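You operate a simulated robot arm through the tools that you are given. There is no shell and no other tool.

You are at the controls of a simulated robot arm. One attempt, no reset.

TASK
Empty the blue cup into the tub of oats, close it and label it on the jar stand.
Fine: tub on the ring, the oats label in the slot, cup back. Set down upright: cup, tub.

The check looks at the end state, three seconds after you hand in, the way a careful person would. Anything else that was tipped, shoved, dropped, spilled or broken makes it a failure.

THE ROBOT
A 6-joint arm with a two-finger gripper, fixed in place. Base frame: the origin is on the floor under the middle of its stand, x ahead of it, y to its left, z up; the work surface is at about z = 900. Units: mm, degrees, N and s.
It reaches about 1572 mm from its shoulder. Its first joint turns from -166.0 to 166.0 degrees. Payload 2.45 kg.
Tool frame: the origin (TCP) lies between the finger pads and is the grasp point; the fingertips stand 20 mm ahead of it; z points along the fingers, y is the line along which they close. The gripper opens to 140 mm; its body begins 168 mm behind the TCP.
Orientation is told as [roll, pitch, yaw] about the base's x, y, z axes, in that order, counted from this pose: with the fingers straight down and closing along the base's y, the tool's x points along the base's -x, its y along +y and its z along -z.

THE INTERFACE
- The arm moves only by the tool play_rows. Its argument "moves" is one flat list of numbers, 6 for each row, row after row: the shift along the tool's x, y, z in cm, then the turn, a rotation vector about the tool's x, y, z in degrees. In form: [tx, ty, tz, ax, ay, az, tx, ty, tz, ax, ay, az, ...]. A call has 1 to 20 rows; each row is the pose to reach, as a shift and turn from the pose commanded when the call began, along the tool's axes at that moment. "claw" is the gripper command, from -1 (fully open) to 1 (shut), values between in proportion, set as the call begins (left out, the last holds). A row lasts 0.2 s, in which the tool goes at most 50 mm and 8.6 degrees; a call with a longer step from one row to the next is refused whole, and so is a gripper value outside its range. Where a pose cannot be reached the arm comes as near as it can. A force on the tool above 40 N (or 10 N above the force at the start of the call, whichever is more), or a blocked arm, ends the call early, and 0.2 s more pass. The fingers move at their own pace (about 45 mm/s each) and stop on an object; they squeeze with about 29 N. The grip force told is the motor's: it shows also when the fingers shut on nothing. Time passes only in rows, and 0.2 s behind the last, so rows that repeat a pose let the fingers close. It gives the time, the measured TCP pose, the force on the tool (base axes), the opening and the grip force at its end, in the units of the frame above (readings bear some noise), with the torque about the TCP (base axes, N m) and any sound that the robot's microphone picked up.
- Cameras (640 x 400 px; columns grow to the right, rows downward): "scene" is fixed at [400.4, -650.6, 1489.1]; the picture's right is [0.86, -0.50, 0.00], its down [-0.15, -0.25, -0.96] and it looks along [0.48, 0.83, -0.29] (base axes); focal length 367 px, centre (320, 200). "wrist" rides on the gripper at [78, 11, -209] in the tool frame; the picture's right is [-0.14, 0.99, 0.00], its down [-0.92, -0.13, -0.37] and it looks along [-0.37, -0.05, 0.93] (tool axes); focal length 280 px, centre (320, 200). There is no depth. A picture from a camera that has moved, and an enlarged one, comes with that camera's place and axes in the base frame and with its lens.
- capture(camera): a new picture of that camera. No time passes.
- zoom(camera, box): a new picture of the part [left, top, right, bottom] of that camera's present view, enlarged. No time passes.
- job_done(): hands the job in; it is judged then, once.

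Nothing tells you positions but the pictures and the camera data. Unless the task says otherwise, let go and move clear before handing in.

The tools are called after "Request:" as a command line: name --argument value ..., lists and objects as JSON in quotes. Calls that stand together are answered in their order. play_rows: Moves the arm, as the interface text tells. Its arguments: {"type":"object","properties":{"moves":{"type":"array","items":{"type":"number"}},"claw":{"type":"number"}},"required":["moves"]} The other tools are called the same way: capture (camera) takes a picture; zoom (camera, box) takes an enlarged picture of a part of a camera's view; job_done () hands the job in.

At the start:

```text
t: 0.0
tool_pos: [689.0, -61.2, 1308.1]
tcp_rot: [-0.1, 0.1, 0.0]
contact_force: [-0.7, 0.4, 1.2]
wrist_torque: [-0.02, 0.0, 0.0]
grip_width: 140.3
finger_force: 0.1
```

scene: 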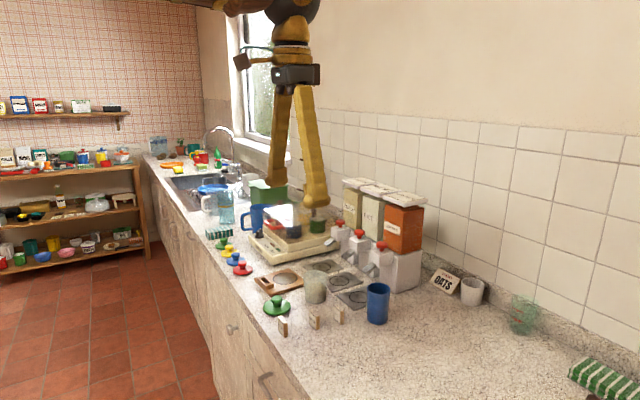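
wrist: 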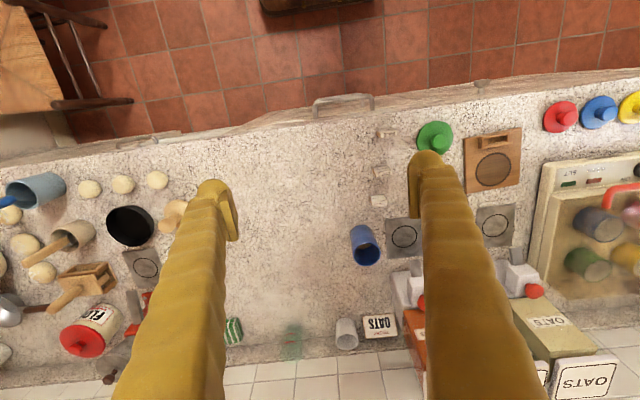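

I see a cluttered counter with a blue cup, some lids, a jar stand with a ring, label tiles and dispensers. I'll zoom in before moving anything.

Request:
zoom --camera "scene" --box '[200, 160, 440, 350]'

Request:
zoom --camera "scene" --box '[240, 240, 400, 350]'

Request:
zoom --camera "wrist" --box '[340, 80, 640, 290]'

Request:
zoom --camera "wrist" --box '[300, 200, 640, 400]'

Request:
zoom --camera "scene" --box '[400, 240, 640, 400]'

Request:
zoom --camera "wrist" --box '[0, 150, 260, 400]'

```text
2.11 times, centred on (320, 255) of scene
camera zoom: at [400.4, -650.6, 1489.1], right [0.86, -0.5, 0.0], down [-0.15, -0.25, -0.96], along [0.48, 0.83, -0.29], focal length 772 px, centre (320, 84)
```

zoom: 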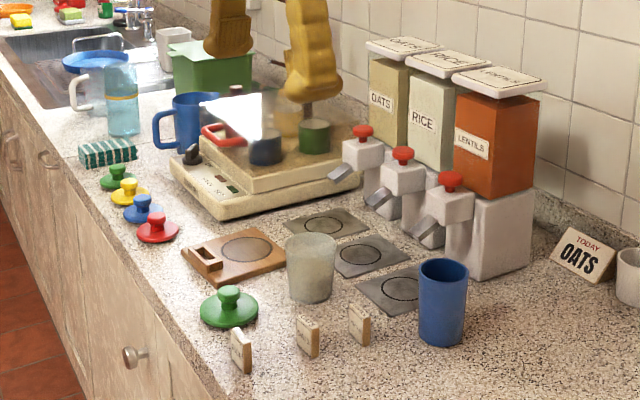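

```text
3.64 times, centred on (320, 295) of scene
camera zoom: at [400.4, -650.6, 1489.1], right [0.86, -0.5, 0.0], down [-0.15, -0.25, -0.96], along [0.48, 0.83, -0.29], focal length 1333 px, centre (320, -146)
```

zoom: 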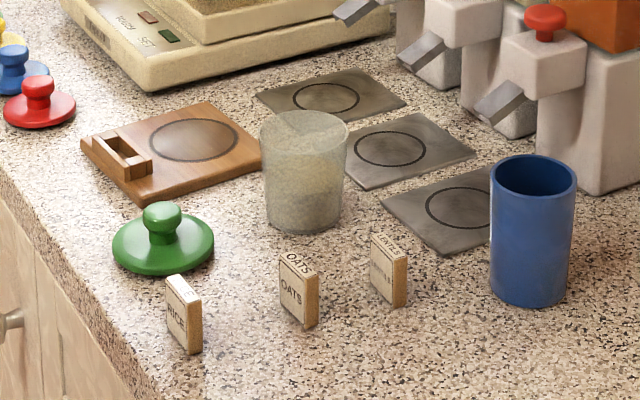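

```text
1.90 times, centred on (490, 185) of wrist
camera zoom: at [611.7, -49.8, 1517.2], right [0.14, 0.99, 0.0], down [0.92, -0.13, 0.37], along [0.37, -0.05, -0.93], focal length 534 px, centre (-4, 229)
```

zoom: 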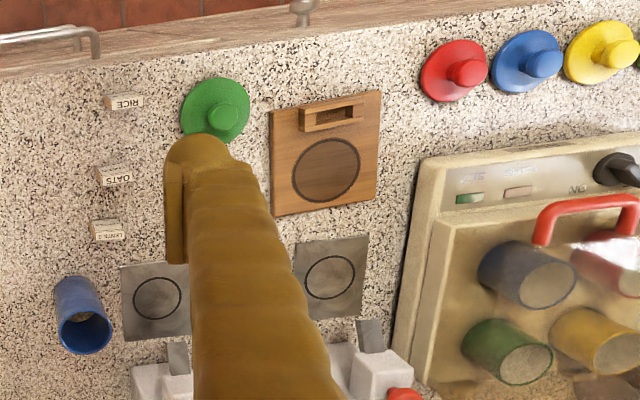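

```text
1.88 times, centred on (470, 300) of wrist
camera zoom: at [611.7, -49.8, 1517.2], right [0.14, 0.99, 0.0], down [0.92, -0.13, 0.37], along [0.37, -0.05, -0.93], focal length 528 px, centre (38, 12)
```

zoom: 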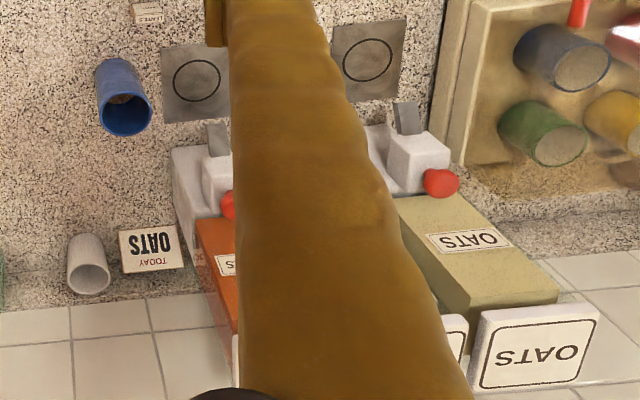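

```text
2.50 times, centred on (520, 320) of scene
camera zoom: at [400.4, -650.6, 1489.1], right [0.86, -0.5, 0.0], down [-0.15, -0.25, -0.96], along [0.48, 0.83, -0.29], focal length 917 px, centre (-180, -100)
```

zoom: 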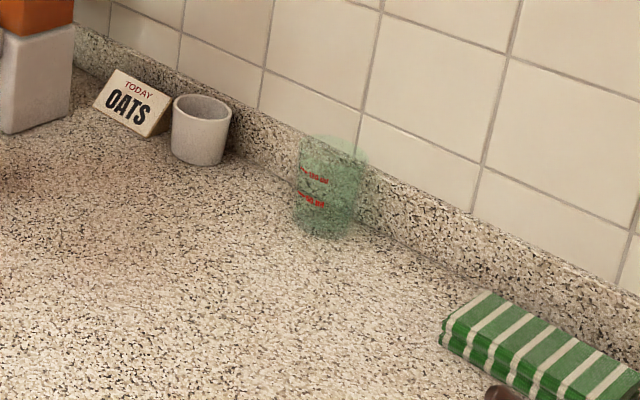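

```text
1.60 times, centred on (130, 275) of wrist
camera zoom: at [611.7, -49.8, 1517.2], right [0.14, 0.99, 0.0], down [0.92, -0.13, 0.37], along [0.37, -0.05, -0.93], focal length 449 px, centre (624, 80)
```

zoom: 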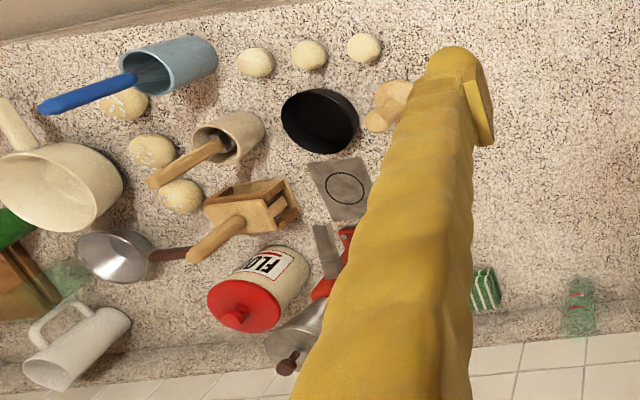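

I make out the blue cup at about (953, 3), a translucent tub at about (860, 172), a green lid at about (740, 178), the wooden stand at about (827, 307), and the label tiles near x 790. First I'll move the wrist camera over the tub and stand area for a better look.

Request:
play_rows --moves '[0, 4, 1, 0, 0, 0, 0, 8, 2, 0, 0, 0, 0, 12, 3, 0, 0, 0, 0, 16, 4, 0, 0, 0, 0, 20, 5, 0, 0, 0, 0, 20, 5, 0, 0, 0]' --claw -1

Request:
capture --camera "wrist"

Request:
zoom --camera "wrist" --box '[180, 60, 460, 260]'

Request:
capture --camera "scene"

```text
t: 1.4
tool_pos: [688.1, 142.1, 1259.6]
tcp_rot: [0.0, 0.0, 0.1]
contact_force: [0.0, -0.2, -0.1]
wrist_torque: [0.01, 0.0, 0.03]
grip_width: 139.8
finger_force: 0.1
```

```text
taken
camera wrist: at [609.9, 153.8, 1468.5], right [0.14, 0.99, 0.0], down [0.92, -0.13, 0.37], along [0.37, -0.05, -0.93], focal length 280 px, centre (320, 200)
```

wrist: 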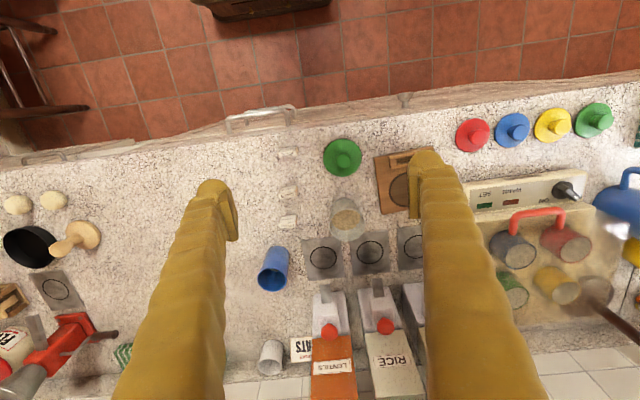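

```text
2.00 times, centred on (320, 160) of wrist
camera zoom: at [609.9, 153.8, 1468.5], right [0.14, 0.99, 0.0], down [0.92, -0.13, 0.37], along [0.37, -0.05, -0.93], focal length 561 px, centre (320, 280)
```

zoom: 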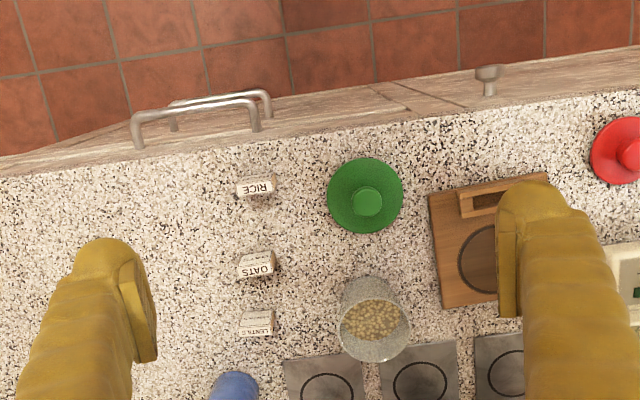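

```text
taken
```

scene: 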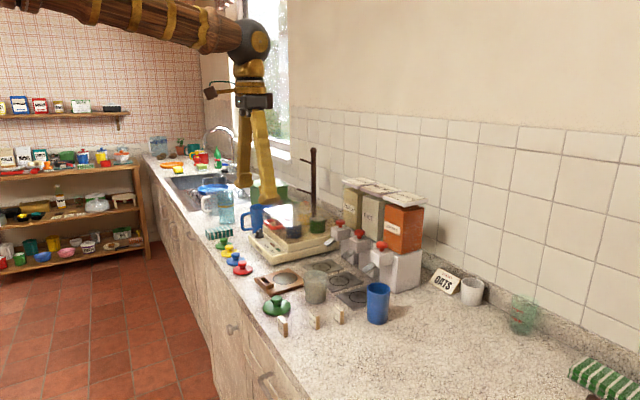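

The tub holds flakes and stands near (866, 171), and the green lid is about 77 mm across against a tub rim of about 70 mm. I'll zoom in on the tiles, tub, stand and cup for exact geometry.

Request:
zoom --camera "wrist" --box '[260, 140, 340, 240]'

Request:
zoom --camera "scene" --box '[270, 295, 350, 345]'

Request:
zoom --camera "scene" --box '[250, 260, 330, 310]'

Request:
zoom --camera "scene" --box '[290, 260, 410, 335]'

Request:
zoom --camera "wrist" --box '[310, 130, 420, 260]'

Request:
zoom --camera "wrist" --box '[240, 220, 320, 320]'

```text
4.00 times, centred on (300, 190) of wrist
camera zoom: at [609.9, 153.8, 1468.5], right [0.14, 0.99, 0.0], down [0.92, -0.13, 0.37], along [0.37, -0.05, -0.93], focal length 1122 px, centre (400, 240)
```

zoom: 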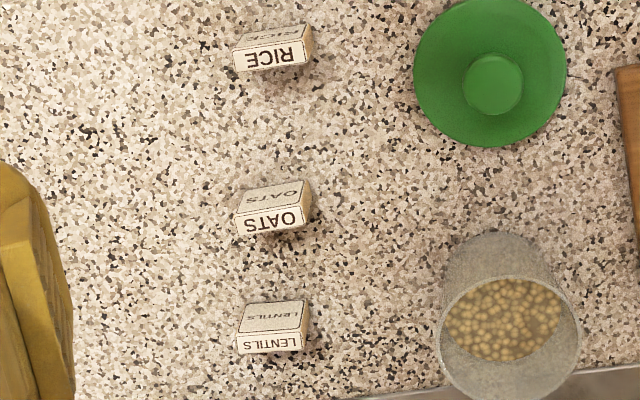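

```text
8.00 times, centred on (310, 320) of scene
camera zoom: at [400.4, -650.6, 1489.1], right [0.86, -0.5, 0.0], down [-0.15, -0.25, -0.96], along [0.48, 0.83, -0.29], focal length 2933 px, centre (400, -760)
```

zoom: 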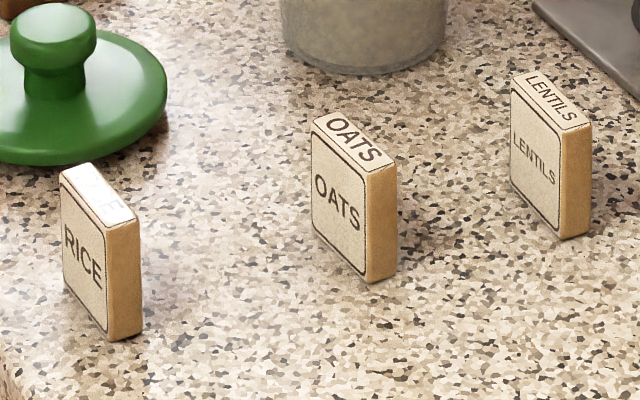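

```text
8.00 times, centred on (290, 285) of scene
camera zoom: at [400.4, -650.6, 1489.1], right [0.86, -0.5, 0.0], down [-0.15, -0.25, -0.96], along [0.48, 0.83, -0.29], focal length 2933 px, centre (560, -480)
```

zoom: 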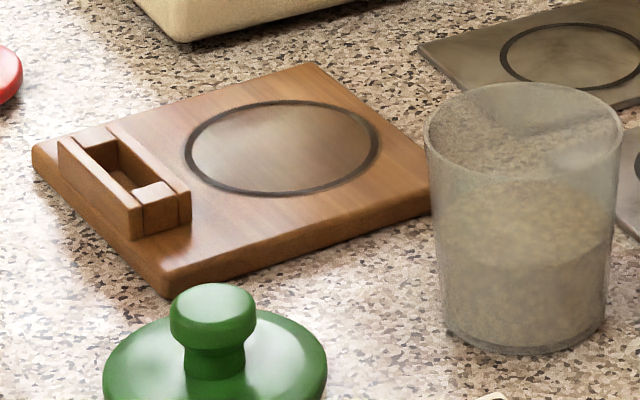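

```text
5.33 times, centred on (350, 298) of scene
camera zoom: at [400.4, -650.6, 1489.1], right [0.86, -0.5, 0.0], down [-0.15, -0.25, -0.96], along [0.48, 0.83, -0.29], focal length 1955 px, centre (160, -320)
```

zoom: 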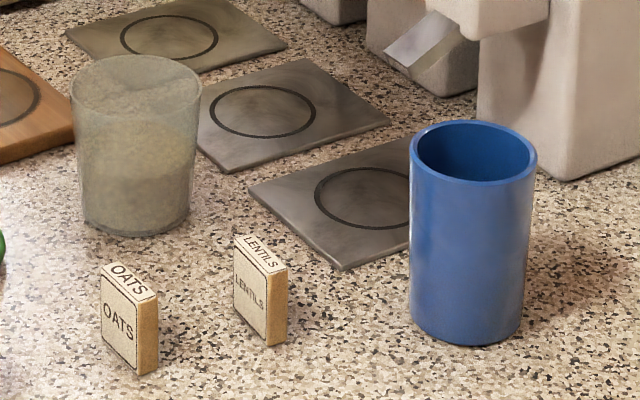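

```text
3.08 times, centred on (365, 195) of wrist
camera zoom: at [609.9, 153.8, 1468.5], right [0.14, 0.99, 0.0], down [0.92, -0.13, 0.37], along [0.37, -0.05, -0.93], focal length 863 px, centre (182, 215)
```

zoom: 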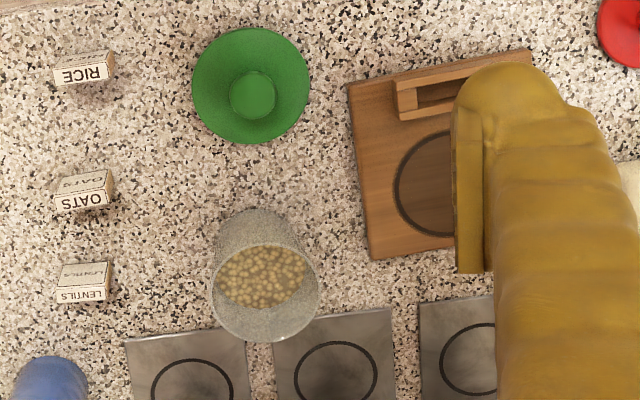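

```text
4.00 times, centred on (280, 270) of wrist
camera zoom: at [609.9, 153.8, 1468.5], right [0.14, 0.99, 0.0], down [0.92, -0.13, 0.37], along [0.37, -0.05, -0.93], focal length 1122 px, centre (480, -80)
```

zoom: 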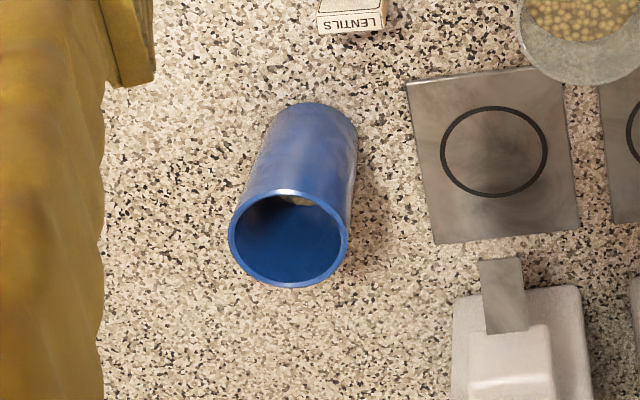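

Scale and geometry look consistent: cup at about (959, 3), 62 mm across the rim and about 92 mm tall; tub at (864, 171); oats tile at (800, 61). I'll tilt the gripper forward about 60° in front of the blue cup, well above the counter.

Request:
play_rows --moves '[-0.9, -1.74, 0.75, 0, -7.5, 0, -1.8, -3.48, 1.5, 0, -15, 0, -2.7, -5.22, 2.25, 0, -22.5, 0, -3.6, -6.96, 3.0, 0, -30, 0, -4.5, -8.7, 3.75, 0, -37.5, 0, -5.4, -10.4, 4.5, 0, -45, 0, -6.3, -12.2, 5.25, 0, -52.5, 0, -7.2, -13.9, 6.0, 0, -60, 0, -7.2, -13.9, 6.0, 0, -60, 0]' --claw -0.286

Request:
capture --camera "wrist"

Request:
capture --camera "scene"

```text
t: 3.4
tool_pos: [760.7, -0.4, 1197.7]
tcp_rot: [-0.1, -60.1, 0.1]
contact_force: [0.8, 0.3, 0.5]
wrist_torque: [0.01, 0.02, -0.03]
grip_width: 90.3
finger_force: 0.1
out of reach, approached as far as the arm can: row 8
```

```text
taken
camera wrist: at [540.9, 10.4, 1234.6], right [0.07, 0.99, 0.12], down [0.14, -0.13, 0.98], along [0.99, -0.05, -0.15], focal length 280 px, centre (320, 200)
```

wrist: 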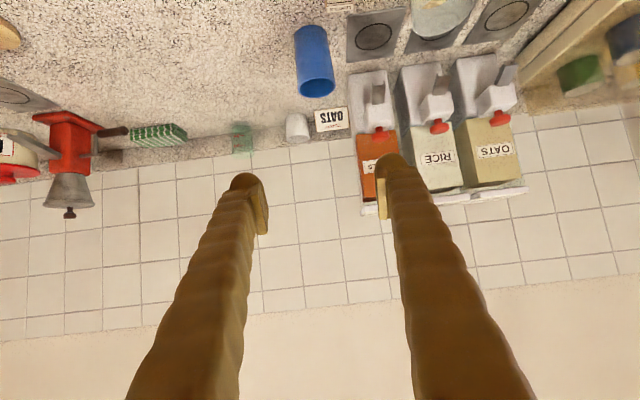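

```text
taken
```

scene: 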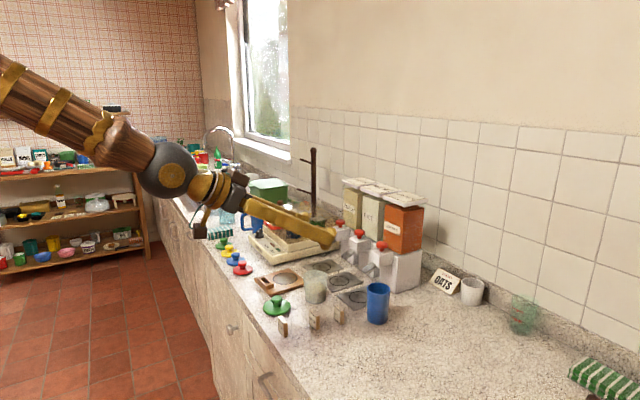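

The pose was reached at (761, 0, 1198) despite the reach note. Next I lower the gripper in front of the cup, at roughly (862, 3, 1000).

Request:
play_rows --moves '[2.0, 0.06, 3.1, 0, 0, 0, 4.0, 0.12, 6.2, 0, 0, 0, 6.05, 0.18, 9.3, 0, 0, 0, 8.05, 0.24, 12.4, 0, 0, 0, 10.1, 0.3, 15.5, 0, 0, 0, 12.1, 0.36, 18.6, 0, 0, 0, 12.1, 0.36, 18.6, 0, 0, 0]'

Request:
capture --camera "wrist"

Request:
zoom --camera "scene" --box '[200, 200, 440, 350]'

```text
t: 5.0
tool_pos: [858.7, 4.8, 1000.6]
tcp_rot: [-0.1, -60.0, 0.1]
contact_force: [0.7, 0.2, 0.1]
wrist_torque: [-0.02, 0.01, 0.02]
grip_width: 89.9
finger_force: 0.1
```

```text
taken
camera wrist: at [639.5, 15.5, 1037.7], right [0.07, 0.99, 0.12], down [0.14, -0.13, 0.98], along [0.99, -0.05, -0.15], focal length 280 px, centre (320, 200)
```

wrist: 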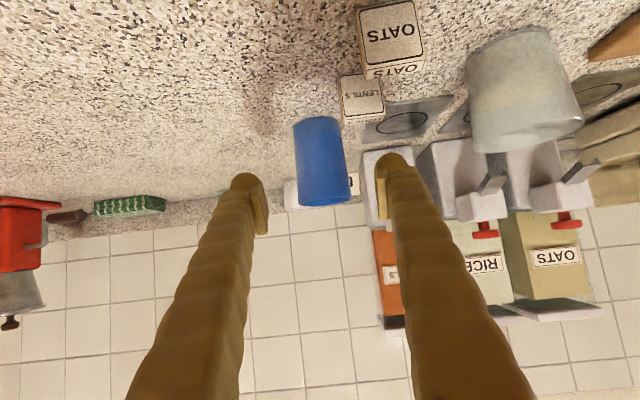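

```text
2.67 times, centred on (320, 275) of scene
camera zoom: at [400.4, -650.6, 1489.1], right [0.86, -0.5, 0.0], down [-0.15, -0.25, -0.96], along [0.48, 0.83, -0.29], focal length 978 px, centre (320, 0)
```

zoom: 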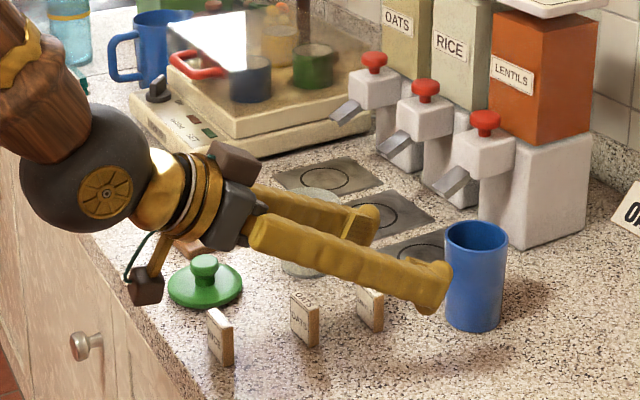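

The gripper is lined up with the cup: fingers either side, cup centre at y of about 5. I'll advance along the tool axis until the cup is between the pads, with the TCP at about 945 height.

Request:
play_rows --moves '[0, 0, 2.5, 0, 0, 0, 0, 0, 5.0, 0, 0, 0, 0, 0, 7.5, 0, 0, 0, 0, 0, 9.5, 0, 0, 0, 0, 0, 11.3, 0, 0, 0, 0, 0, 11.3, 0, 0, 0]'

Request:
capture --camera "wrist"

Request:
zoom --camera "scene" --box '[260, 230, 420, 340]'

```text
t: 6.4
tool_pos: [960.7, 4.0, 944.4]
tcp_rot: [-0.1, -59.9, 0.1]
contact_force: [0.7, 0.9, -0.1]
wrist_torque: [0.01, 0.01, 0.03]
grip_width: 90.1
finger_force: 0.1
```

```text
taken
camera wrist: at [740.6, 14.4, 980.5], right [0.07, 0.99, 0.12], down [0.14, -0.13, 0.98], along [0.99, -0.05, -0.15], focal length 280 px, centre (320, 200)
```

wrist: 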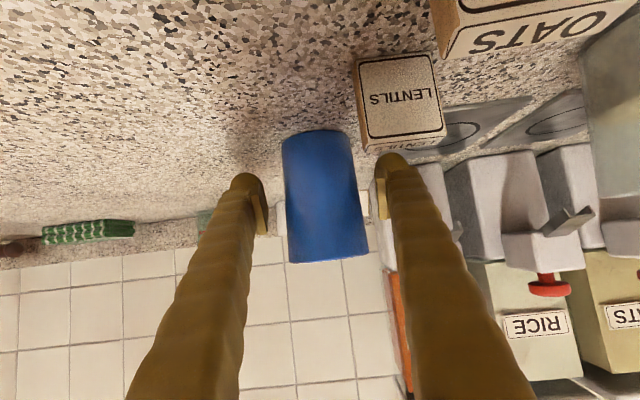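

```text
3.64 times, centred on (340, 285) of scene
camera zoom: at [400.4, -650.6, 1489.1], right [0.86, -0.5, 0.0], down [-0.15, -0.25, -0.96], along [0.48, 0.83, -0.29], focal length 1333 px, centre (247, -109)
```

zoom: 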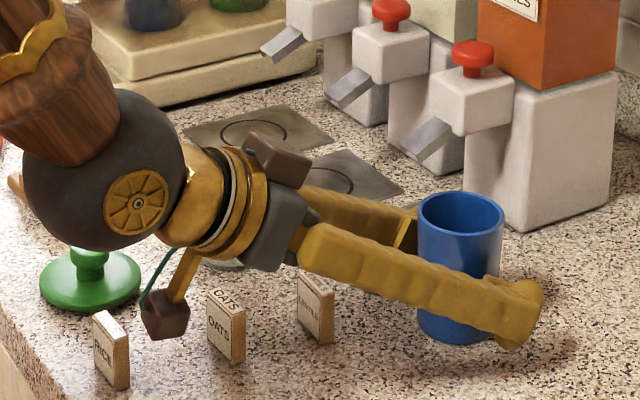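

The cup is centred between the pads. Closing the gripper now.

Request:
play_rows --moves '[0, 0, 0, 0, 0, 0, 0, 0, 0, 0, 0, 0, 0, 0, 0, 0, 0, 0, 0, 0, 0, 0, 0, 0, 0, 0, 0, 0, 0, 0]' --claw 1

Request:
capture --camera "wrist"

Request:
zoom --camera "scene" --box '[260, 230, 420, 340]'

```text
t: 7.6
tool_pos: [959.0, 3.1, 943.4]
tcp_rot: [-0.2, -60.0, 0.0]
contact_force: [-0.3, 0.0, 0.5]
wrist_torque: [-0.02, -0.02, 0.0]
grip_width: 61.2
finger_force: 29.2
```

```text
taken
camera wrist: at [740.4, 14.3, 980.7], right [0.07, 0.99, 0.12], down [0.14, -0.13, 0.98], along [0.99, -0.05, -0.15], focal length 280 px, centre (320, 200)
```

wrist: 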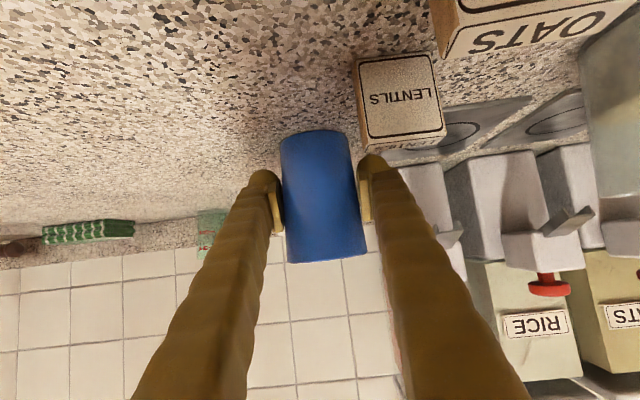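

```text
3.64 times, centred on (340, 285) of scene
camera zoom: at [400.4, -650.6, 1489.1], right [0.86, -0.5, 0.0], down [-0.15, -0.25, -0.96], along [0.48, 0.83, -0.29], focal length 1333 px, centre (247, -109)
```

zoom: 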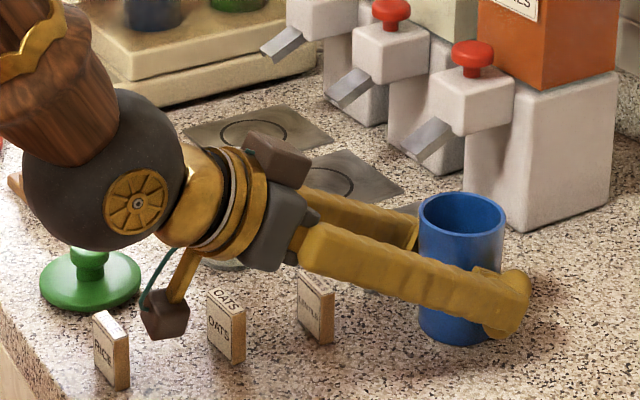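

The cup is held firmly (61 mm, 29 N) with its grasp pose at (959.5, 3.4, 943.8), where it must go back. I lift it straight up, gently.

Request:
play_rows --moves '[-0.87, 0, -0.5, 0, 0, 0, -2.6, 0, -1.5, 0, 0, 0, -5.2, 0, -3.0, 0, 0, 0, -7.8, 0, -4.5, 0, 0, 0, -10.0, 0, -5.77, 0, 0, 0, -11.26, 0, -6.5, 0, 0, 0, -11.26, 0, -6.5, 0, 0, 0]'

Request:
capture --camera "scene"

Request:
capture --camera "wrist"

```text
t: 9.2
tool_pos: [957.7, 3.9, 1076.2]
tcp_rot: [-0.1, -60.1, 0.1]
contact_force: [0.2, -0.1, -1.0]
wrist_torque: [-0.02, -0.01, 0.04]
grip_width: 61.0
finger_force: 29.4
```

```text
taken
```

scene: 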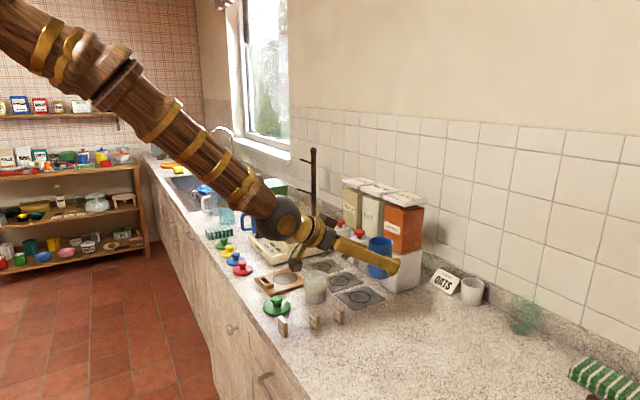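

```text
taken
camera wrist: at [739.3, 15.6, 1112.7], right [0.07, 0.99, 0.12], down [0.14, -0.13, 0.98], along [0.99, -0.05, -0.15], focal length 280 px, centre (320, 200)
```

wrist: 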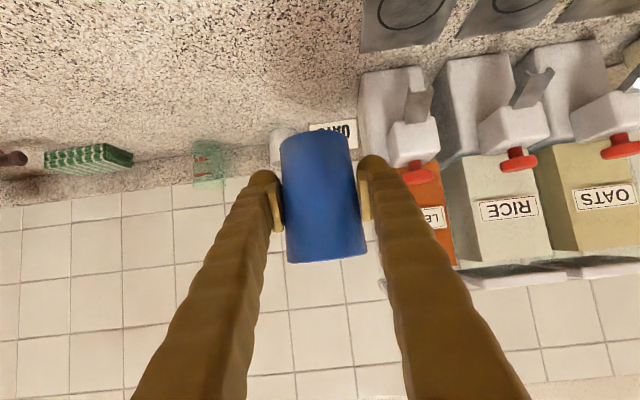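

The cup came up cleanly with nothing disturbed. Now I carry it upright to just on the -y side of the tub, yawing 30° so the gripper stays high during the tilt.

Request:
play_rows --moves '[0.5, 0.68, -0.63, -2.165, 0, -1.25, 1.49, 2.04, -1.9, -6.5, 0, -3.75, 2.49, 3.4, -3.16, -10.83, 0, -6.25, 3.48, 4.76, -4.42, -15.16, 0, -8.75, 4.48, 6.12, -5.69, -19.49, 0, -11.25, 5.47, 7.48, -6.95, -23.82, 0, -13.75, 5.97, 8.16, -7.58, -25.98, 0, -15, 5.97, 8.16, -7.58, -25.98, 0, -15]'

Request:
capture --camera "scene"

Request:
capture --camera "wrist"

Request:
zoom --camera "scene" --box '[240, 220, 420, 340]'

```text
t: 11.0
tool_pos: [865.0, 86.0, 1060.6]
tcp_rot: [-0.1, -60.0, 30.1]
contact_force: [0.1, 0.1, -1.2]
wrist_torque: [0.01, -0.01, -0.02]
grip_width: 60.8
finger_force: 29.7
```

```text
taken
```

scene: 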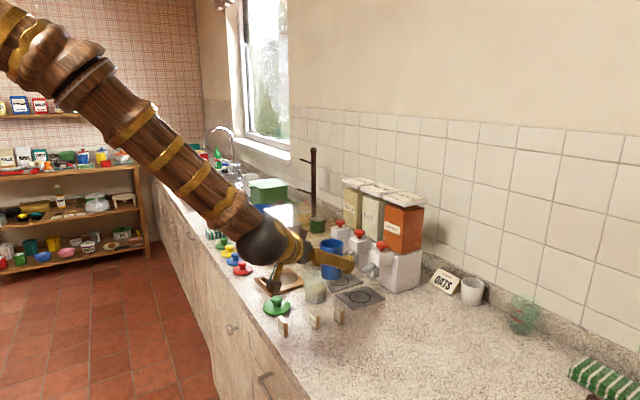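

```text
taken
camera wrist: at [668.7, -14.7, 1097.5], right [-0.44, 0.89, 0.12], down [0.19, -0.04, 0.98], along [0.88, 0.45, -0.15], focal length 280 px, centre (320, 200)
```

wrist: 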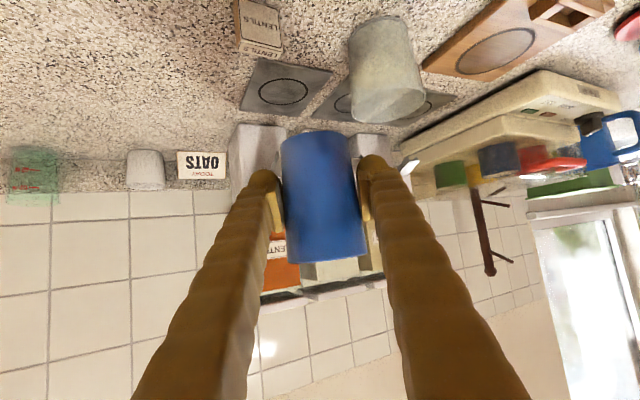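

```text
3.33 times, centred on (330, 280) of scene
camera zoom: at [400.4, -650.6, 1489.1], right [0.86, -0.5, 0.0], down [-0.15, -0.25, -0.96], along [0.48, 0.83, -0.29], focal length 1222 px, centre (287, -67)
```

zoom: 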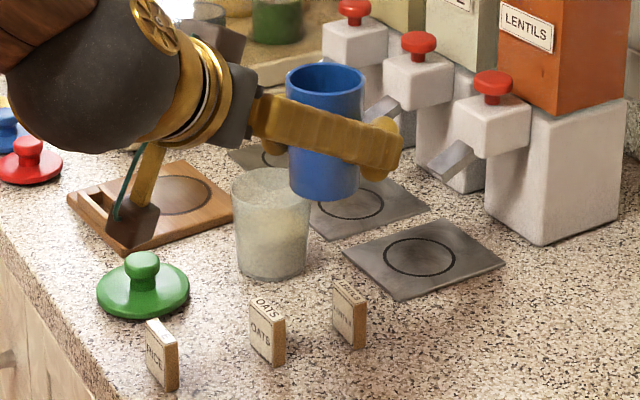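

The cup is upright at (864, 85, 1060), just right of the tub and above it. I begin tilting it toward the tub to about 64°, before anything should come out.

Request:
play_rows --moves '[-0.05, 0.17, 0.09, 3.464, 4, -6, 0.07, 0.35, 0.27, 6.93, 8, -12, 0.28, 0.52, 0.51, 10.39, 12, -18, 0.49, 0.69, 0.75, 13.86, 16, -24, 0.62, 0.87, 0.93, 17.32, 20, -30, 0.72, 0.95, 1.05, 19.05, 22, -33, 0.83, 1.04, 1.17, 20.78, 24, -36, 0.93, 1.13, 1.29, 22.52, 26, -39, 1.04, 1.21, 1.41, 24.25, 28, -42, 1.18, 1.3, 1.55, 25.98, 30, -45, 1.33, 1.39, 1.69, 27.71, 32, -48, 1.33, 1.39, 1.69, 27.71, 32, -48]'

Request:
zoom --camera "scene" --box '[240, 220, 420, 340]'

Request:
capture --camera "wrist"

```text
t: 13.6
tool_pos: [863.3, 100.2, 1038.8]
tcp_rot: [-52.0, -8.9, 64.1]
contact_force: [0.7, 0.9, -0.2]
wrist_torque: [0.02, 0.01, 0.0]
grip_width: 60.7
finger_force: 28.8
out of reach, approached as far as the arm can: row 5, 6, 7
```

```text
3.33 times, centred on (330, 280) of scene
camera zoom: at [400.4, -650.6, 1489.1], right [0.86, -0.5, 0.0], down [-0.15, -0.25, -0.96], along [0.48, 0.83, -0.29], focal length 1222 px, centre (287, -67)
```

zoom: 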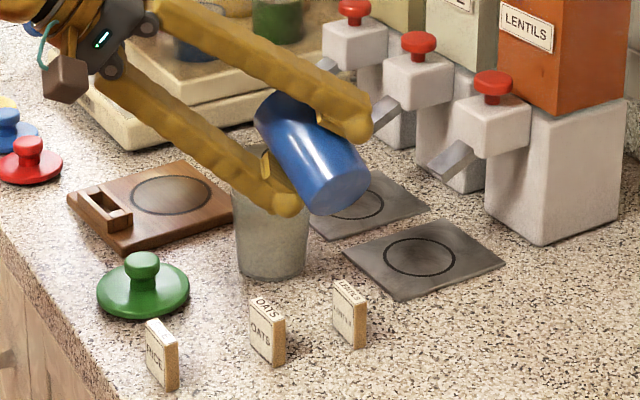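

```text
taken
camera wrist: at [668.3, 89.4, 1146.5], right [-0.44, 0.5, -0.75], down [0.19, 0.87, 0.47], along [0.88, 0.06, -0.47], focal length 280 px, centre (320, 200)
```

wrist: 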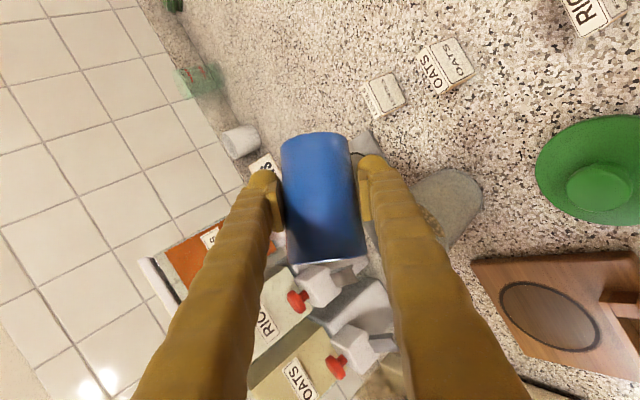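

The arm is holding the tilt correctly at 64° with nothing spilled, and the lip is over the tub. I continue slowly to 90°.

Request:
play_rows --moves '[-0.03, 0.1, 0.05, 1.3, 1.5, -2.25, -0.06, 0.19, 0.1, 2.6, 3, -4.5, -0.09, 0.29, 0.14, 3.68, 4.25, -6.37, -0.12, 0.39, 0.19, 4.76, 5.5, -8.25, -0.2, 0.42, 0.17, 5.85, 6.75, -10.12, -0.29, 0.46, 0.14, 6.93, 8, -12, -0.38, 0.5, 0.11, 8.01, 9.25, -13.87, -0.47, 0.54, 0.09, 9.09, 10.5, -15.75, -0.56, 0.57, 0.06, 10.17, 11.75, -17.62, -0.65, 0.61, 0.04, 11.26, 13, -19.5, -0.65, 0.61, 0.04, 11.26, 13, -19.5]'

Request:
zoom --camera "scene" --box '[240, 220, 420, 340]'

Request:
capture --camera "wrist"

```text
t: 16.0
tool_pos: [864.3, 109.0, 1035.6]
tcp_rot: [-63.5, 14.5, 63.4]
contact_force: [0.8, -0.8, -0.8]
wrist_torque: [0.02, 0.02, 0.01]
grip_width: 60.6
finger_force: 29.1
```

```text
3.33 times, centred on (330, 280) of scene
camera zoom: at [400.4, -650.6, 1489.1], right [0.86, -0.5, 0.0], down [-0.15, -0.25, -0.96], along [0.48, 0.83, -0.29], focal length 1222 px, centre (287, -67)
```

zoom: 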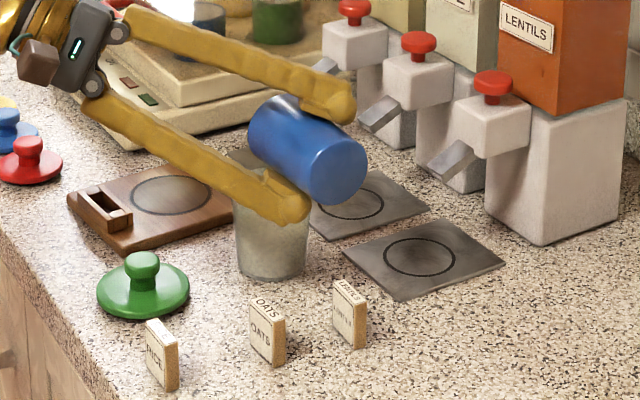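

```text
taken
camera wrist: at [669.2, 146.3, 1137.0], right [-0.44, 0.12, -0.89], down [0.19, 0.98, 0.04], along [0.88, -0.15, -0.45], focal length 280 px, centre (320, 200)
```

wrist: 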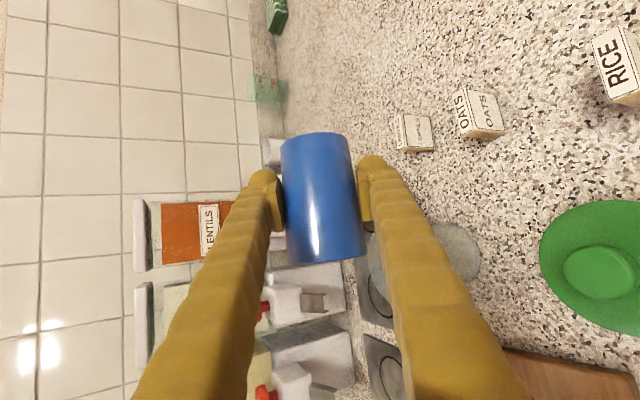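

No spills so far and the lip is right over the tub opening. Continuing slowly to 105°.

Request:
play_rows --moves '[-0.12, -0.04, -0.1, 1.08, 1.25, -1.87, -0.235, -0.087, -0.193, 2.165, 2.5, -3.75, -0.38, -0.17, -0.34, 3.25, 3.75, -5.62, -0.53, -0.26, -0.48, 4.33, 5, -7.5, -0.65, -0.3, -0.58, 5.41, 6.25, -9.37, -0.766, -0.346, -0.673, 6.495, 7.5, -11.25, -0.766, -0.346, -0.673, 6.495, 7.5, -11.25, -0.766, -0.346, -0.673, 6.495, 7.5, -11.25, -0.766, -0.346, -0.673, 6.495, 7.5, -11.25]'

Request:
zoom --camera "scene" --box '[240, 220, 420, 340]'

Request:
capture --camera "wrist"

```text
t: 18.0
tool_pos: [865.7, 119.6, 1039.8]
tcp_rot: [-70.9, 27.8, 60.7]
contact_force: [-0.6, -0.4, -1.2]
wrist_torque: [0.0, 0.02, -0.02]
grip_width: 60.6
finger_force: 28.5
```

```text
3.33 times, centred on (330, 280) of scene
camera zoom: at [400.4, -650.6, 1489.1], right [0.86, -0.5, 0.0], down [-0.15, -0.25, -0.96], along [0.48, 0.83, -0.29], focal length 1222 px, centre (287, -67)
```

zoom: 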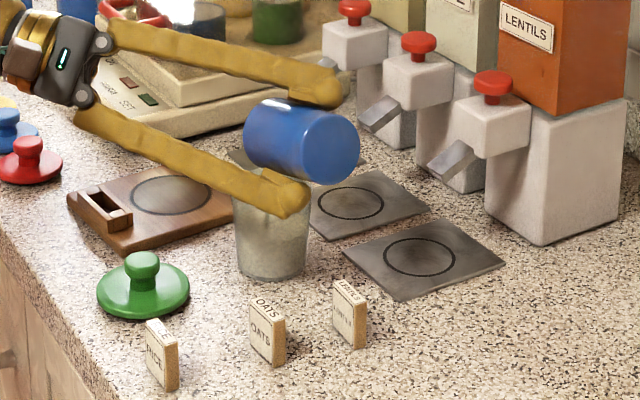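

```text
taken
camera wrist: at [669.4, 181.6, 1127.7], right [-0.44, -0.12, -0.89], down [0.19, 0.96, -0.22], along [0.88, -0.26, -0.4], focal length 280 px, centre (320, 200)
```

wrist: 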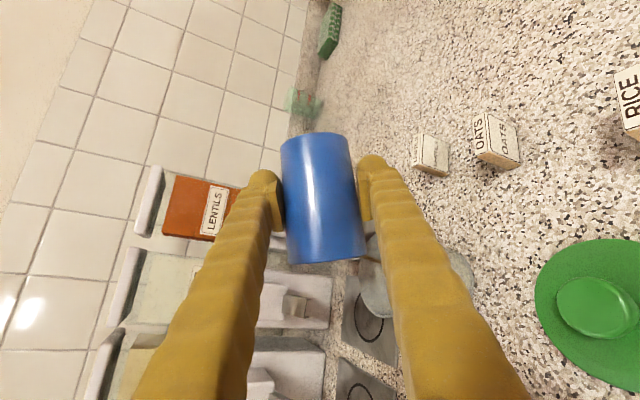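

Still clean at 105°. I continue to 120° and then hold there to let the contents run out.

Request:
play_rows --moves '[-0.108, -0.128, -0.148, 1.08, 1.25, -1.87, -0.216, -0.257, -0.296, 2.165, 2.5, -3.75, -0.324, -0.386, -0.444, 3.25, 3.75, -5.62, -0.431, -0.514, -0.592, 4.33, 5, -7.5, -0.54, -0.643, -0.74, 5.41, 6.25, -9.37, -0.647, -0.771, -0.887, 6.495, 7.5, -11.25, -0.647, -0.771, -0.887, 6.495, 7.5, -11.25, -0.647, -0.771, -0.887, 6.495, 7.5, -11.25, -0.647, -0.771, -0.887, 6.495, 7.5, -11.25, -0.647, -0.771, -0.887, 6.495, 7.5, -11.25]'

Request:
zoom --camera "scene" --box '[240, 220, 420, 340]'

Request:
capture --camera "wrist"

Request:
zoom --camera "scene" --box '[290, 260, 350, 310]'

```text
t: 20.2
tool_pos: [863.5, 131.5, 1046.2]
tcp_rot: [-80.6, 40.6, 55.2]
contact_force: [0.0, 0.4, -0.8]
wrist_torque: [0.05, 0.03, -0.03]
grip_width: 60.4
finger_force: 29.1
```

```text
3.33 times, centred on (330, 280) of scene
camera zoom: at [400.4, -650.6, 1489.1], right [0.86, -0.5, 0.0], down [-0.15, -0.25, -0.96], along [0.48, 0.83, -0.29], focal length 1222 px, centre (287, -67)
```

zoom: 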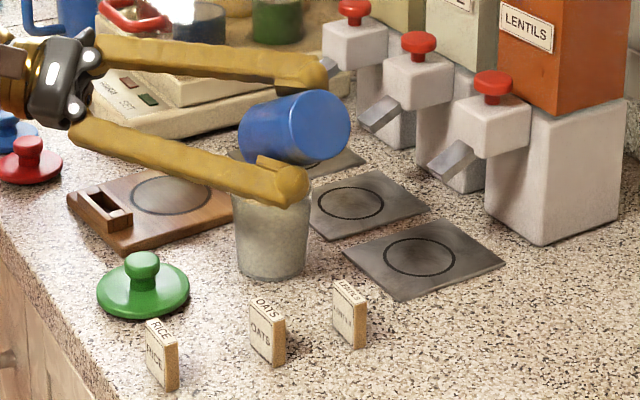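

```text
taken
camera wrist: at [669.0, 213.7, 1114.3], right [-0.44, -0.34, -0.83], down [0.19, 0.87, -0.46], along [0.88, -0.35, -0.31], focal length 280 px, centre (320, 200)
```

wrist: 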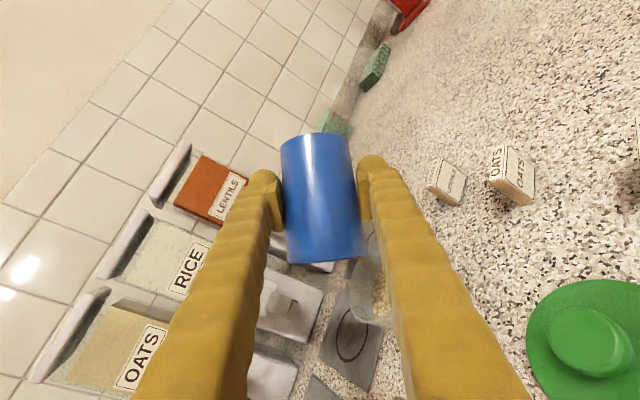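

```text
8.00 times, centred on (320, 285) of scene
camera zoom: at [400.4, -650.6, 1489.1], right [0.86, -0.5, 0.0], down [-0.15, -0.25, -0.96], along [0.48, 0.83, -0.29], focal length 2933 px, centre (320, -480)
```

zoom: 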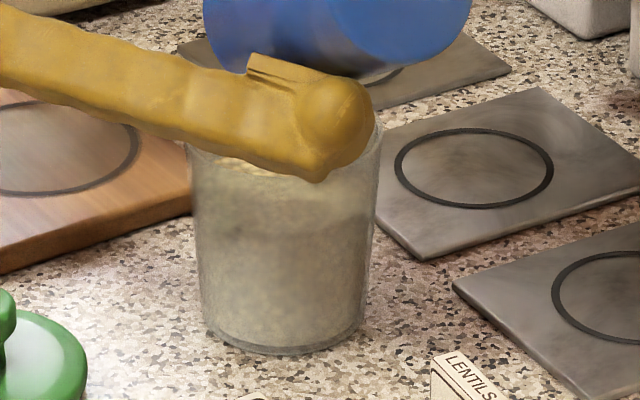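

The tub level has visibly risen with nothing spilled. I tip the cup further, to 135°, and hold so the last bits come out.

Request:
play_rows --moves '[-0.02, -0.13, -0.1, 1.08, 1.25, -1.87, -0.04, -0.27, -0.2, 2.165, 2.5, -3.75, -0.055, -0.4, -0.3, 3.25, 3.75, -5.62, -0.07, -0.53, -0.4, 4.33, 5, -7.5, -0.09, -0.66, -0.5, 5.41, 6.25, -9.37, -0.11, -0.8, -0.6, 6.495, 7.5, -11.25, -0.11, -0.8, -0.6, 6.495, 7.5, -11.25, -0.11, -0.8, -0.6, 6.495, 7.5, -11.25, -0.11, -0.8, -0.6, 6.495, 7.5, -11.25, -0.11, -0.8, -0.6, 6.495, 7.5, -11.25, -0.11, -0.8, -0.6, 6.495, 7.5, -11.25]'

Request:
zoom --camera "scene" --box '[240, 220, 420, 340]'

Request:
capture --camera "wrist"

Request:
zoom --camera "wrist" --box '[280, 180, 440, 340]'

```text
t: 22.6
tool_pos: [862.9, 138.8, 1053.2]
tcp_rot: [-94.5, 52.1, 45.2]
contact_force: [0.1, -0.3, -1.4]
wrist_torque: [-0.01, -0.01, 0.02]
grip_width: 60.5
finger_force: 29.1
```

```text
3.33 times, centred on (330, 280) of scene
camera zoom: at [400.4, -650.6, 1489.1], right [0.86, -0.5, 0.0], down [-0.15, -0.25, -0.96], along [0.48, 0.83, -0.29], focal length 1222 px, centre (287, -67)
```

zoom: 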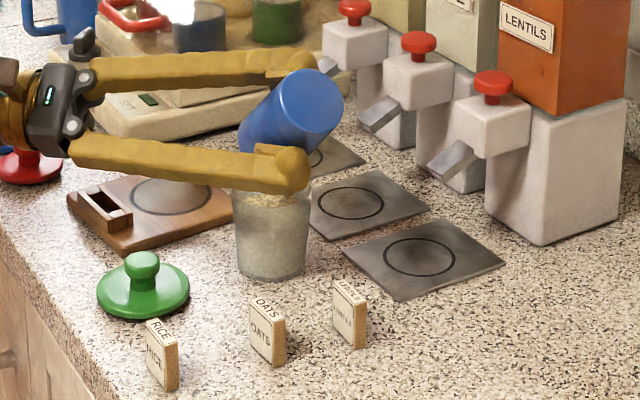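

```text
taken
camera wrist: at [669.6, 235.7, 1097.2], right [-0.44, -0.55, -0.71], down [0.19, 0.72, -0.67], along [0.88, -0.42, -0.21], focal length 280 px, centre (320, 200)
```

wrist: 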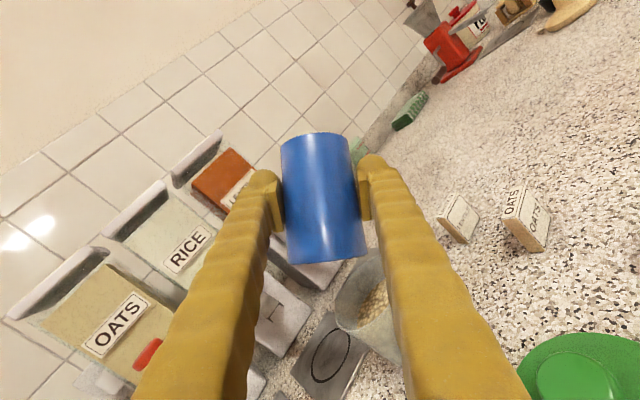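

```text
2.50 times, centred on (360, 260) of wrist
camera zoom: at [669.6, 235.7, 1097.2], right [-0.44, -0.55, -0.71], down [0.19, 0.72, -0.67], along [0.88, -0.42, -0.21], focal length 701 px, centre (220, 50)
```

zoom: 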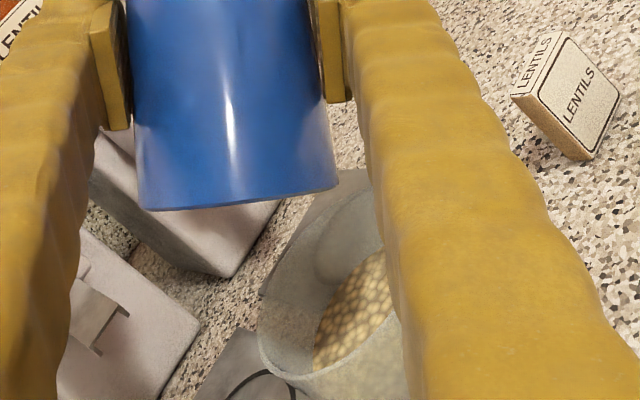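

Beads are pooled in the tub below the rim. I tip a little further with a tiny shake to make sure the cup is empty, then I'll reverse.

Request:
play_rows --moves '[0, -0.17, -0.11, 1.62, 1.87, -2.81, 0, -0.34, -0.22, 3.25, 3.75, -5.62, 0.01, -0.5, -0.33, 4.87, 5.62, -8.44, 0.01, -0.67, -0.44, 6.495, 7.5, -11.25, 0.01, -0.67, -0.44, 6.495, 7.5, -11.25, 0.01, -0.47, -0.44, 6.495, 7.5, -11.25, 0.01, -0.67, -0.44, 6.495, 7.5, -11.25, 0.01, -0.47, -0.44, 6.495, 7.5, -11.25, 0.01, -0.67, -0.44, 6.495, 7.5, -11.25, 0.01, -0.67, -0.44, 6.495, 7.5, -11.25, 0.01, -0.67, -0.44, 6.495, 7.5, -11.25]'

Request:
zoom --camera "scene" --box '[240, 220, 420, 340]'

Request:
zoom --camera "wrist" --box '[280, 180, 440, 340]'

```text
t: 25.0
tool_pos: [859.5, 140.3, 1047.0]
tcp_rot: [-116.7, 60.5, 26.7]
contact_force: [0.2, 0.3, -0.4]
wrist_torque: [0.0, 0.0, -0.06]
grip_width: 60.4
finger_force: 29.0
out of reach, approached as far as the arm can: row 4, 5, 6, 7, 8, 9, 10, 11
```

```text
3.33 times, centred on (330, 280) of scene
camera zoom: at [400.4, -650.6, 1489.1], right [0.86, -0.5, 0.0], down [-0.15, -0.25, -0.96], along [0.48, 0.83, -0.29], focal length 1222 px, centre (287, -67)
```

zoom: 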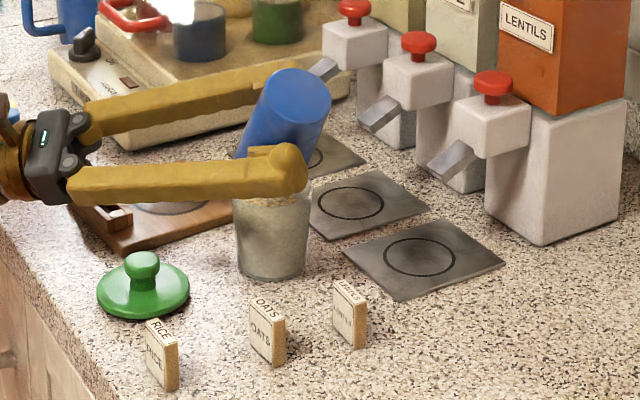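

```text
2.50 times, centred on (360, 260) of wrist
camera zoom: at [662.9, 245.8, 1064.4], right [-0.43, -0.71, -0.56], down [0.19, 0.53, -0.83], along [0.88, -0.46, -0.09], focal length 701 px, centre (220, 50)
```

zoom: 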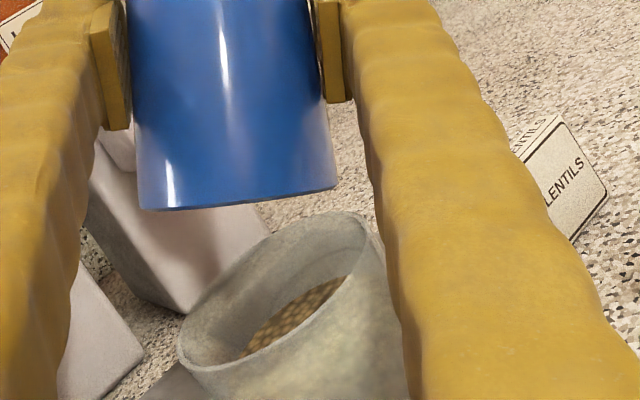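

The pour is complete with beads below the rim, and the last tilt was limited by the arm's reach but touched nothing. Now I rotate the cup back toward upright, keeping it above the tub.

Request:
play_rows --moves '[0.24, 0.14, 0.23, -3.2475, -3.75, 5.625, 0.5, 0.35, 0.52, -6.495, -7.5, 11.25, 0.59, 0.65, 0.77, -9.7425, -11.25, 16.875, 0.675, 0.95, 1.02, -12.99, -15, 22.5, 0.805, 1.4, 1.4, -16.2375, -18.75, 28.125, 0.935, 1.85, 1.77, -19.485, -22.5, 33.75, 1.04, 2.23, 2.09, -22.7325, -26.25, 39.375, 1.15, 2.6, 2.4, -25.98, -30, 45, 1.22, 2.83, 2.59, -29.2275, -33.75, 50.625, 1.28, 3.05, 2.77, -32.475, -37.5, 56.25, 1.28, 3.05, 2.77, -32.475, -37.5, 56.25]'

Request:
zoom --camera "scene" --box '[240, 220, 420, 340]'

```text
t: 27.4
tool_pos: [859.0, 97.9, 1050.8]
tcp_rot: [-56.8, 1.0, 64.5]
contact_force: [-0.8, -0.5, -1.5]
wrist_torque: [-0.01, -0.01, 0.01]
grip_width: 60.1
finger_force: 28.8
```

```text
3.33 times, centred on (330, 280) of scene
camera zoom: at [400.4, -650.6, 1489.1], right [0.86, -0.5, 0.0], down [-0.15, -0.25, -0.96], along [0.48, 0.83, -0.29], focal length 1222 px, centre (287, -67)
```

zoom: 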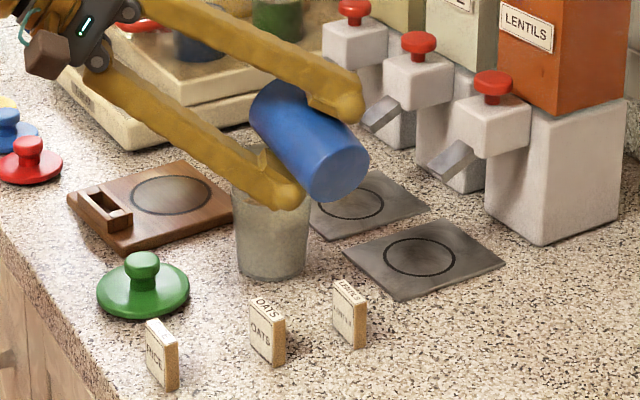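

The orientation is exact at 75°, with the position a few mm off which I account for. Continuing back to upright.

Request:
play_rows --moves '[0.099, -0.213, -0.018, -3.2475, -3.75, 5.625, 0.197, -0.426, -0.037, -6.495, -7.5, 11.25, 0.296, -0.639, -0.055, -9.7425, -11.25, 16.875, 0.395, -0.852, -0.074, -12.99, -15, 22.5, 0.494, -1.065, -0.092, -16.2375, -18.75, 28.125, 0.592, -1.278, -0.11, -19.485, -22.5, 33.75, 0.691, -1.491, -0.129, -22.7325, -26.25, 39.375, 0.79, -1.704, -0.147, -25.98, -30, 45, 0.888, -1.917, -0.166, -29.2275, -33.75, 50.625, 0.987, -2.13, -0.184, -32.475, -37.5, 56.25, 0.987, -2.13, -0.184, -32.475, -37.5, 56.25]'

Request:
zoom --camera "scene" --box '[240, 220, 420, 340]'

Request:
capture --camera "wrist"

```text
t: 29.8
tool_pos: [863.7, 84.5, 1071.1]
tcp_rot: [-0.3, -60.0, 30.2]
contact_force: [0.3, 0.1, -0.7]
wrist_torque: [0.02, -0.04, -0.03]
grip_width: 60.1
finger_force: 28.7
out of reach, approached as far as the arm can: row 6, 7
```

```text
3.33 times, centred on (330, 280) of scene
camera zoom: at [400.4, -650.6, 1489.1], right [0.86, -0.5, 0.0], down [-0.15, -0.25, -0.96], along [0.48, 0.83, -0.29], focal length 1222 px, centre (287, -67)
```

zoom: 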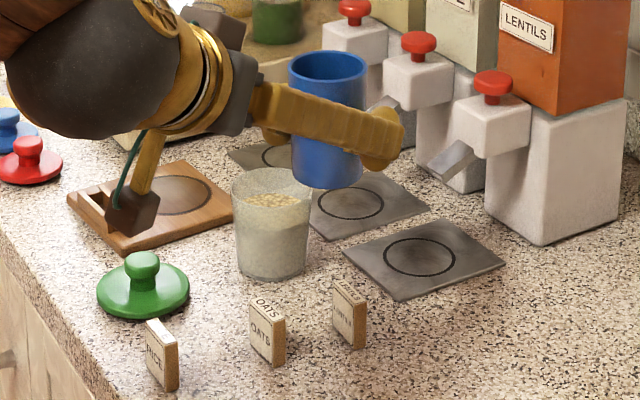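

```text
taken
camera wrist: at [668.0, -16.9, 1107.0], right [-0.44, 0.89, 0.12], down [0.18, -0.04, 0.98], along [0.88, 0.45, -0.15], focal length 280 px, centre (320, 200)
```

wrist: 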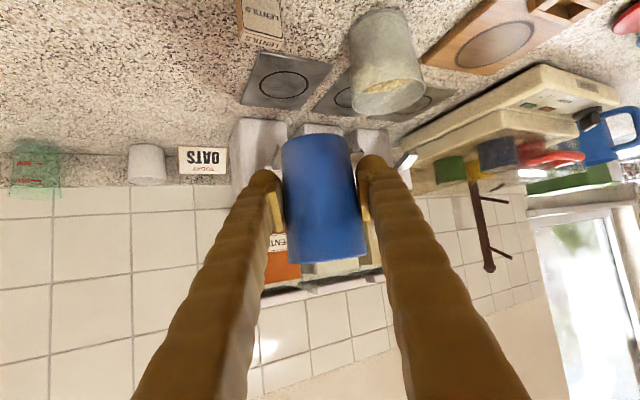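

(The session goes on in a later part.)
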